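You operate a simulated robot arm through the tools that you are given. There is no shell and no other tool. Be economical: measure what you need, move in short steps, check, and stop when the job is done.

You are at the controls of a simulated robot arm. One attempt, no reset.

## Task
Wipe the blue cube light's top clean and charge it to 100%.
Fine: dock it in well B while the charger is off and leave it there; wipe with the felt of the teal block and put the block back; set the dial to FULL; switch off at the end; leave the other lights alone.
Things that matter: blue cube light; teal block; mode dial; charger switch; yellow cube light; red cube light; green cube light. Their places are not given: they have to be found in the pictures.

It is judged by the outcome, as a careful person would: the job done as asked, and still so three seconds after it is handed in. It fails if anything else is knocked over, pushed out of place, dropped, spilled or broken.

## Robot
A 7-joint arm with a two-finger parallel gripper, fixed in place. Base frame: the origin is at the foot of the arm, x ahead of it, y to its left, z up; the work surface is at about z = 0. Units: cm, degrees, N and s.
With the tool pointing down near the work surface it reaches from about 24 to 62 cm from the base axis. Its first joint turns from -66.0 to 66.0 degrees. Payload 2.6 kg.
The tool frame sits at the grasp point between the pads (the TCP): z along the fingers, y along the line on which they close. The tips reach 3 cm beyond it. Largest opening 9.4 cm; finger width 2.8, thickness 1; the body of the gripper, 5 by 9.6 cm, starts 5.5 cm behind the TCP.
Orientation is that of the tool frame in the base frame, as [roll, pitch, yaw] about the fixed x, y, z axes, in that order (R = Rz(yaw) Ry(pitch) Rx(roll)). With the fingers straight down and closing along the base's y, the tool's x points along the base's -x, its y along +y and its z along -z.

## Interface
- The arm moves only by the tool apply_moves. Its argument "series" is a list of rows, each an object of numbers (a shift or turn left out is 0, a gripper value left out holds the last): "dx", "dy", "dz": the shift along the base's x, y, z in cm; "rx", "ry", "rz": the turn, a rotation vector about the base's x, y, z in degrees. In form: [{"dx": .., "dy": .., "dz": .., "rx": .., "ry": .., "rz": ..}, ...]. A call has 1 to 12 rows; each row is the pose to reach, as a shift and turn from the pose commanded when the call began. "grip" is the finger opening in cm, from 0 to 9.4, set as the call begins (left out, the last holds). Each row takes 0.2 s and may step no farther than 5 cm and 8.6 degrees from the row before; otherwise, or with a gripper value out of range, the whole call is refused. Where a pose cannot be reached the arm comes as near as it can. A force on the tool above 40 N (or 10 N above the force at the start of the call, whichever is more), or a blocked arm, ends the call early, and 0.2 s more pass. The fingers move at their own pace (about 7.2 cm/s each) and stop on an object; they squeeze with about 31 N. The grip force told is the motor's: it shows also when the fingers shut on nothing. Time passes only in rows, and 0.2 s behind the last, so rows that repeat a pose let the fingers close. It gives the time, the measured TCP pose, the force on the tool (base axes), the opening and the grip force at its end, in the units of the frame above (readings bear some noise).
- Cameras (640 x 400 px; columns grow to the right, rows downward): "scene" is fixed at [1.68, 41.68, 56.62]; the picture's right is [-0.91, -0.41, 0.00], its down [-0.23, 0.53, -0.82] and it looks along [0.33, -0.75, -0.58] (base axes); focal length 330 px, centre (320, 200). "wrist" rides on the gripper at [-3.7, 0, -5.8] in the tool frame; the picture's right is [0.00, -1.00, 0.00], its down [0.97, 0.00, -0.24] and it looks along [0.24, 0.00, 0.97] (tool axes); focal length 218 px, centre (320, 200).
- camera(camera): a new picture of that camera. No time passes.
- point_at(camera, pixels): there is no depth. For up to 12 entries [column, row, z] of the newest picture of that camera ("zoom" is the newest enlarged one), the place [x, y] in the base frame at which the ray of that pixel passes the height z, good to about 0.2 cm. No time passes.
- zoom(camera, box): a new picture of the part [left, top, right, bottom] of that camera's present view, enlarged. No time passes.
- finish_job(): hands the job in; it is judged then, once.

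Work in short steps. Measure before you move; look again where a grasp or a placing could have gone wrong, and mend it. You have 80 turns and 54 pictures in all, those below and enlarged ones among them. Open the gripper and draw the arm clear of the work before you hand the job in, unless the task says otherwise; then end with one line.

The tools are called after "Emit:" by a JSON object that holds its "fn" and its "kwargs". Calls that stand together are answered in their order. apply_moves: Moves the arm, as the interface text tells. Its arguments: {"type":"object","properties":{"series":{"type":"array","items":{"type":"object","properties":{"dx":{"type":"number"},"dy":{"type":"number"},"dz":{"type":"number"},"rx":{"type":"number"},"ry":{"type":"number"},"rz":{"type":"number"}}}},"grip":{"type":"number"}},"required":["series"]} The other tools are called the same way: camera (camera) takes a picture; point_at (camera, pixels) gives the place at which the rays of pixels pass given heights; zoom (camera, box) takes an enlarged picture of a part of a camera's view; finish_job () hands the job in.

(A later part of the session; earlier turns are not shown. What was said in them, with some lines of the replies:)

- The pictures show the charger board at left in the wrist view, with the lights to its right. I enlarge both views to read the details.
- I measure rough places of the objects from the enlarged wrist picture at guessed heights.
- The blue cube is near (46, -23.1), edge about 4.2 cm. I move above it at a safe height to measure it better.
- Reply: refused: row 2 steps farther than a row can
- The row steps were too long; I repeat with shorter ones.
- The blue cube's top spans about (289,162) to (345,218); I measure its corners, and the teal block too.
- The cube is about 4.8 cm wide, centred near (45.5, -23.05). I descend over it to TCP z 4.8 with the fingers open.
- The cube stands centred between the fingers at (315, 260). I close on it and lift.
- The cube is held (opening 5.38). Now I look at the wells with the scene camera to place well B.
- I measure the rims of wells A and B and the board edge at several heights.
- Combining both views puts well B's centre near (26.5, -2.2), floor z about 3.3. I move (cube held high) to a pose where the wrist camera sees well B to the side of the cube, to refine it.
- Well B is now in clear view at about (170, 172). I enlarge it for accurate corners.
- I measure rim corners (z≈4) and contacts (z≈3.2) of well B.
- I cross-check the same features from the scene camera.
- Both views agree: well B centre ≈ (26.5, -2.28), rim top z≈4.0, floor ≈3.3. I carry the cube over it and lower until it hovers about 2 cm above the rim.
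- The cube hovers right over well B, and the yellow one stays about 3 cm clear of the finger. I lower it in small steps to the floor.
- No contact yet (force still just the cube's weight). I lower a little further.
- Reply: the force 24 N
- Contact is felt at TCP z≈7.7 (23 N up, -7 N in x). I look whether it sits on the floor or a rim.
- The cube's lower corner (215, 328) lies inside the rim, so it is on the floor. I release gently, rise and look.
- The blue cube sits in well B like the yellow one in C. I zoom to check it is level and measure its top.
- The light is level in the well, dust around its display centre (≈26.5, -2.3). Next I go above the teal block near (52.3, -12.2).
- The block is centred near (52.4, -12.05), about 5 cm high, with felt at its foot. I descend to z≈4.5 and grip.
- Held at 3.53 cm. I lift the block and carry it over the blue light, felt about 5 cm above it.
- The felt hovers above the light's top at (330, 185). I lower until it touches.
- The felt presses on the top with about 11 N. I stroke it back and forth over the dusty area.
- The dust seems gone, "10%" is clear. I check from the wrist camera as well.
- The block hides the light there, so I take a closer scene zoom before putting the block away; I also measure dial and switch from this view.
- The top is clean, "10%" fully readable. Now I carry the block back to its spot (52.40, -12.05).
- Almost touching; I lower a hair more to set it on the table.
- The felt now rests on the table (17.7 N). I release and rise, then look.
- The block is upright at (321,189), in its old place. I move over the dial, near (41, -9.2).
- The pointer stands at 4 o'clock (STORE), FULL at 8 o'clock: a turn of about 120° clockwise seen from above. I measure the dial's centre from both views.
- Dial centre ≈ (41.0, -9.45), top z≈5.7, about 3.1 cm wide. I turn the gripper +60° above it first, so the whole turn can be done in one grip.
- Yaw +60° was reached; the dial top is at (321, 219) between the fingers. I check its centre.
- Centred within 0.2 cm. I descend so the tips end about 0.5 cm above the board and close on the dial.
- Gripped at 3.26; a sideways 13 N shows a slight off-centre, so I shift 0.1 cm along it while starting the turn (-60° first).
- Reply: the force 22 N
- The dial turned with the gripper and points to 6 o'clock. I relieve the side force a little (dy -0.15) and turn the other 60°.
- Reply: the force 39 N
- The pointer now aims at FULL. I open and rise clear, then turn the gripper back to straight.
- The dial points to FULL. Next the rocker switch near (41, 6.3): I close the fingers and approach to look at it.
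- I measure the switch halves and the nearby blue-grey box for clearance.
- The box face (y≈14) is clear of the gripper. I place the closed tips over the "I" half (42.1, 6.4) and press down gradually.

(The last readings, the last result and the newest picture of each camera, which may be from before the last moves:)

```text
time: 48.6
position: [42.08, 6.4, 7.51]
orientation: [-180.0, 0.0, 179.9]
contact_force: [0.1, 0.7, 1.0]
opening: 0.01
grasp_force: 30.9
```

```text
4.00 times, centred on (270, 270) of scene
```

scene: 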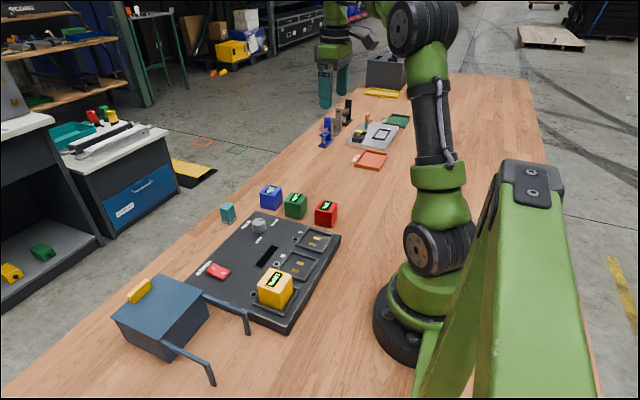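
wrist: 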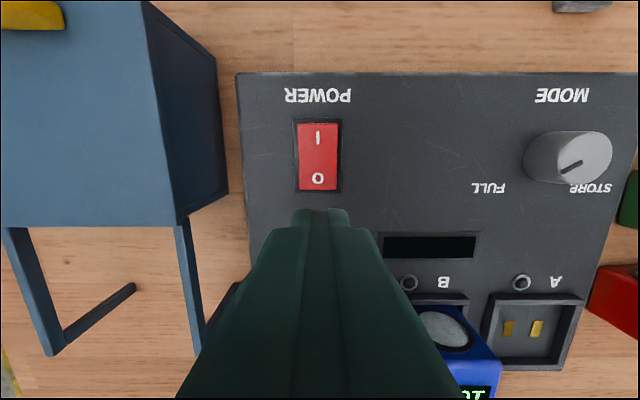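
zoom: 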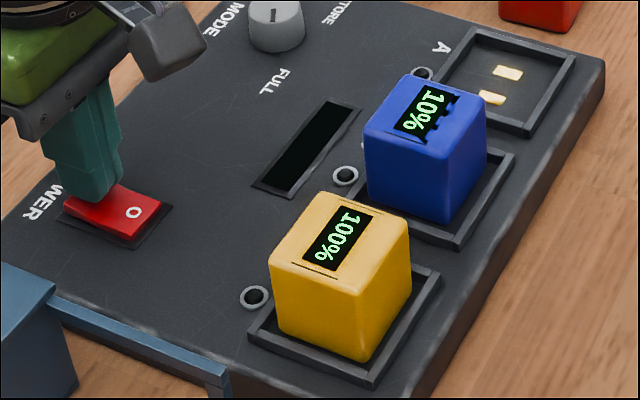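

Barely touching so far. I press on in small steps.

Emit:
{"fn": "apply_moves", "kwargs": {"series": [{"dz": -0.2}, {"dz": -0.4}, {"dz": -0.6}, {"dz": -0.6}]}}

Emit:
{"fn": "zoom", "kwargs": {"camera": "scene", "box": [190, 220, 350, 320]}}

```text
time: 49.6
position: [42.1, 6.4, 6.96]
orientation: [180.0, -0.1, 179.8]
contact_force: [-2.1, -0.9, 6.0]
opening: 0.0
grasp_force: 30.9
```

```text
4.00 times, centred on (270, 270) of scene
```

zoom: 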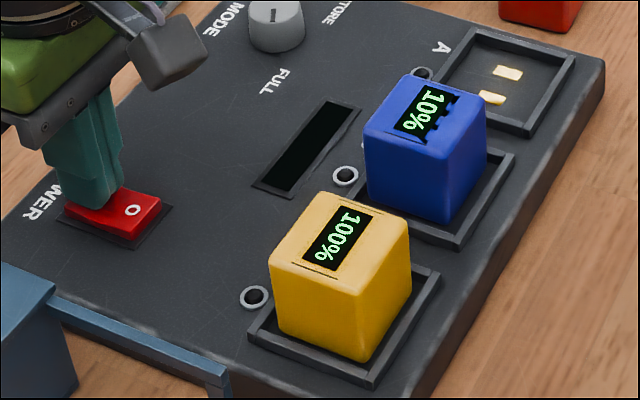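

Force 6 N, the display still dark; I press a bit more.

Emit:
{"fn": "apply_moves", "kwargs": {"series": [{"dz": -0.15}, {"dz": -0.3}, {"dz": -0.45}]}}

Emit:
{"fn": "zoom", "kwargs": {"camera": "scene", "box": [190, 220, 350, 320]}}

```text
time: 50.2
position: [42.08, 6.37, 7.01]
orientation: [180.0, 0.1, 179.8]
contact_force: [-0.7, 0.5, 0.8]
opening: 0.0
grasp_force: 31.5
stopped in row 2: the force on the tool passed its limit (the readings are from after the stop); the commanded pose is now the measured one
```

```text
4.00 times, centred on (270, 270) of scene
```

zoom: 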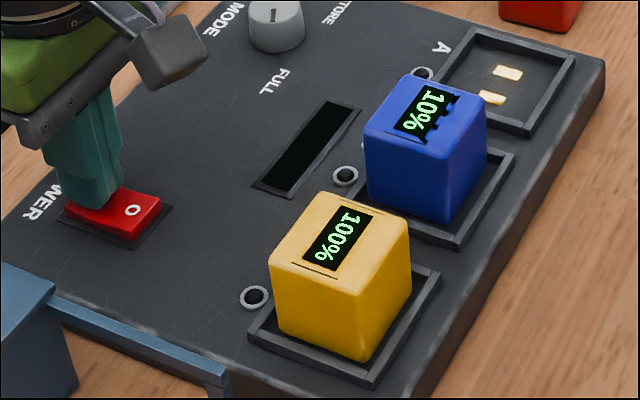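

The tool met firm resistance at z≈7.0. I lift off and look at the rocker closely.

Emit:
{"fn": "apply_moves", "kwargs": {"series": [{"dz": 2}, {"dx": -3, "dz": 5.5}, {"dx": -4, "dz": 5.8}]}}

Emit:
{"fn": "zoom", "kwargs": {"camera": "scene", "box": [190, 230, 270, 280]}}

Emit:
{"fn": "camera", "kwargs": {"camera": "wrist"}}

```text
time: 51.0
position: [38.14, 6.37, 12.74]
orientation: [-180.0, 0.2, 179.9]
contact_force: [0.4, 1.2, 0.9]
opening: 0.0
grasp_force: 31.0
```

```text
8.00 times, centred on (230, 255) of scene
```

zoom: 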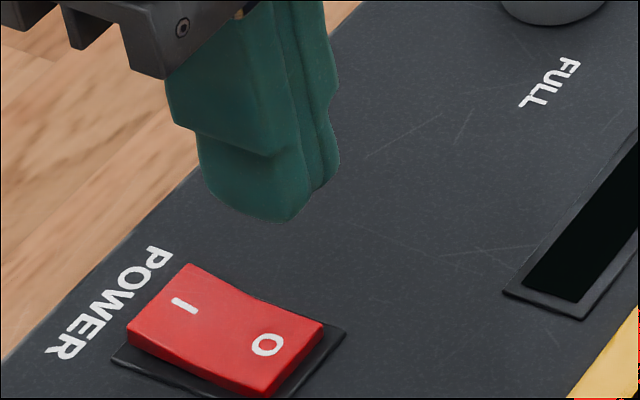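

```text
10 pictures are left
```

wrist: 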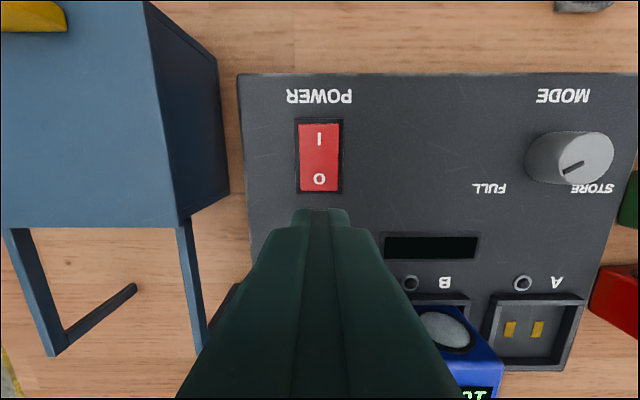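

The rocker sprang back unchanged; the flat tip (2.8 cm along x) likely stalled on the pivot. I tilt the tool 20° so only the tip's +x edge bears on the outer end of "I".

Emit:
{"fn": "apply_moves", "kwargs": {"series": [{"dx": 2, "ry": 7}, {"dx": 4.2, "ry": 14}, {"dx": 4.2, "ry": 20}, {"dx": 4.2, "ry": 20, "dz": -3}, {"dx": 4.2, "ry": 20, "dz": -4.4}, {"dx": 4.2, "ry": 20, "dz": -4.8}, {"dx": 4.2, "ry": 20, "dz": -4.8}]}}

```text
time: 52.6
position: [42.23, 6.41, 7.96]
orientation: [180.0, -19.9, 179.9]
contact_force: [-0.2, -0.1, -0.1]
opening: 0.01
grasp_force: 31.3
```

Tilted and just above. I press in 0.2 cm steps.

Emit:
{"fn": "apply_moves", "kwargs": {"series": [{"dz": -0.25}, {"dz": -0.5}, {"dz": -0.7}, {"dz": -0.7}]}}

```text
time: 53.6
position: [42.29, 6.54, 7.32]
orientation: [-180.0, -19.9, 179.9]
contact_force: [-0.4, -1.1, 0.2]
opening: 0.0
grasp_force: 31.4
```

Emit:
{"fn": "apply_moves", "kwargs": {"series": [{"dz": -0.15}, {"dz": -0.3}, {"dz": -0.4}, {"dz": -0.4}]}}

```text
time: 54.6
position: [42.3, 6.46, 7.01]
orientation: [180.0, -19.8, 179.8]
contact_force: [-8.8, -4.5, 36.2]
opening: 0.02
grasp_force: 31.5
```

A firm 36 N now; I check the display and rocker.

Emit:
{"fn": "zoom", "kwargs": {"camera": "scene", "box": [190, 220, 350, 320]}}

```text
4.00 times, centred on (270, 270) of scene
```

zoom: 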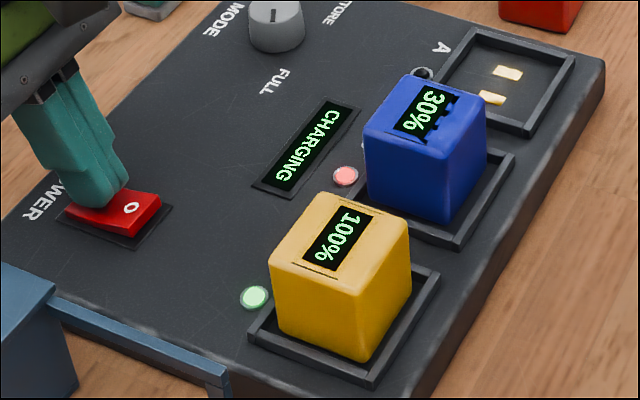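

It is on: "CHARGING", blue at 30% and rising. I lift off and tilt the other way above the "O" half, ready to switch off.

Emit:
{"fn": "apply_moves", "kwargs": {"series": [{"dz": 2}, {"dz": 3.5, "dx": -1}, {"dz": 3.5, "dx": -2, "ry": -8}, {"dz": 3.5, "dx": -3.1, "ry": -16}, {"dz": 3.5, "dx": -3.1, "ry": -24}, {"dz": 3.5, "dx": -3.1, "ry": -32}, {"dz": 3.5, "dx": -3.1, "ry": -40}, {"dz": 1.8, "dx": -3.1, "ry": -40}]}}

Emit:
{"fn": "zoom", "kwargs": {"camera": "scene", "box": [190, 220, 350, 320]}}

```text
time: 56.4
position: [39.19, 6.4, 8.59]
orientation: [179.9, 20.2, 179.8]
contact_force: [-0.2, -0.3, 0.9]
opening: 0.0
grasp_force: 31.0
```

```text
4.00 times, centred on (270, 270) of scene
```

zoom: 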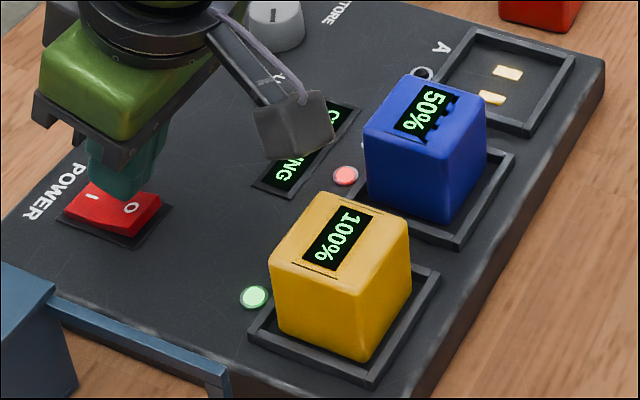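

50% now at about 11 %/s. I wait about 5 s in place.

Emit:
{"fn": "apply_moves", "kwargs": {"series": [{}, {}, {}, {}, {}, {}, {}, {}, {}, {}, {}, {}]}}

Emit:
{"fn": "apply_moves", "kwargs": {"series": [{}, {}, {}, {}, {}, {}, {}, {}, {}, {}, {}]}}

Emit:
{"fn": "zoom", "kwargs": {"camera": "scene", "box": [190, 220, 350, 320]}}

```text
time: 59.0
position: [39.26, 6.49, 8.61]
orientation: [179.9, 20.2, 179.9]
contact_force: [0.5, -0.2, 0.2]
opening: 0.0
grasp_force: 31.0
```

```text
time: 61.4
position: [39.11, 6.45, 8.77]
orientation: [179.8, 20.1, 179.9]
contact_force: [-0.8, -1.6, 0.2]
opening: 0.0
grasp_force: 31.1
```

```text
4.00 times, centred on (270, 270) of scene
```

zoom: 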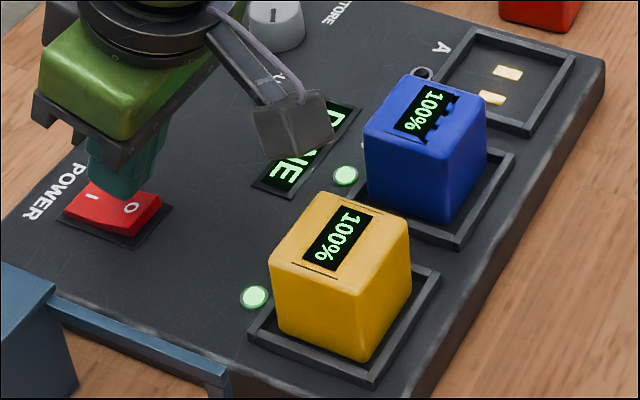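

"DONE", 100%, green lamp. Now I press "O" in steps.

Emit:
{"fn": "apply_moves", "kwargs": {"series": [{"dz": -0.6}, {"dz": -1.1}, {"dz": -1.4}, {"dz": -1.6}, {"dz": -1.75}, {"dz": -1.83}, {"dz": -1.83}]}}

Emit:
{"fn": "zoom", "kwargs": {"camera": "scene", "box": [190, 220, 350, 320]}}

```text
time: 62.9
position: [39.13, 6.41, 7.08]
orientation: [179.9, 20.2, 179.8]
contact_force: [-4.2, 0.6, 7.9]
opening: 0.01
grasp_force: 31.2
stopped in row 7: the force on the tool passed its limit (the readings are from after the stop); the commanded pose is now the measured one
```

```text
4.00 times, centred on (270, 270) of scene
```

zoom: 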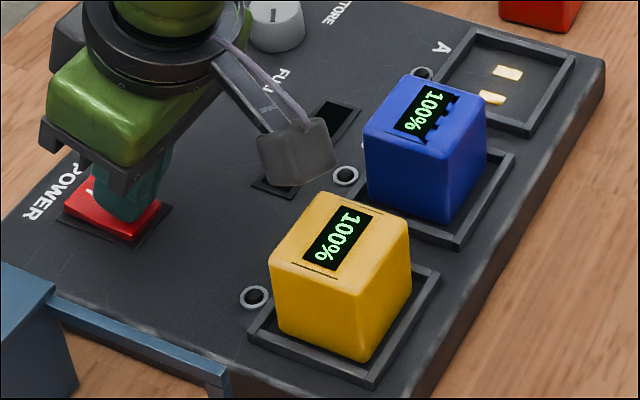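

The charger is off (display and lamps dark), with blue at 100%. I rise clear, straighten the tool and open the gripper.

Emit:
{"fn": "apply_moves", "kwargs": {"series": [{"dz": 2}, {"dz": 6}, {"dz": 10}, {"dz": 13, "ry": 7}, {"dz": 16, "ry": 14}, {"dz": 18, "ry": 20}, {"dz": 18, "ry": 20}]}}

Emit:
{"fn": "apply_moves", "kwargs": {"grip": 6, "series": [{}, {"dy": -4, "dz": 2}, {"dy": -8, "dz": 4}, {"dy": -12, "dz": 4}, {"dy": -16, "dz": 4}, {"dy": -20, "dz": 4}, {"dy": -24, "dz": 4}, {"dy": -28, "dz": 4}, {"dy": -32, "dz": 4}, {"dy": -36, "dz": 4}, {"dy": -36, "dz": 4}]}}

Emit:
{"fn": "camera", "kwargs": {"camera": "scene"}}

Emit:
{"fn": "zoom", "kwargs": {"camera": "scene", "box": [180, 170, 360, 330]}}

```text
time: 64.5
position: [39.26, 6.5, 25.03]
orientation: [179.9, 0.1, 179.8]
contact_force: [-0.2, 0.2, 0.6]
opening: 0.02
grasp_force: 31.6
```

```text
time: 66.9
position: [39.21, -29.69, 28.96]
orientation: [180.0, 0.2, 179.8]
contact_force: [-0.8, 0.3, 0.3]
opening: 6.0
grasp_force: 0.0
```

```text
5 pictures are left
```

scene: 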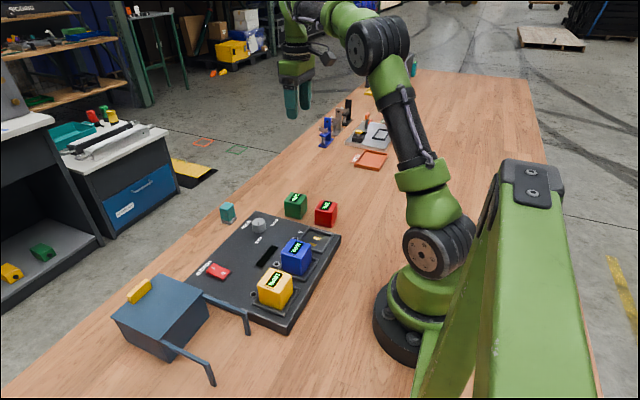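

```text
2.50 times, centred on (270, 250) of scene
```

zoom: 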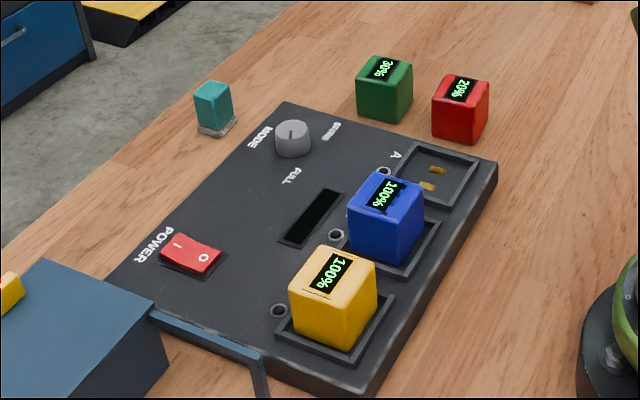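

Everything is in place: blue reads 100% clean in well B, the dial is on FULL, the charger is off, the block is back, the other lights are unmoved, and the arm is clear. I hand in.

Emit:
{"fn": "finish_job", "kwargs": {}}

```text
The job is handed in.
```

The blue cube light's top is wiped clean and it is charged to 100% in well B, with the dial on FULL, the charger off, the teal block back in its place and the other lights untouched.
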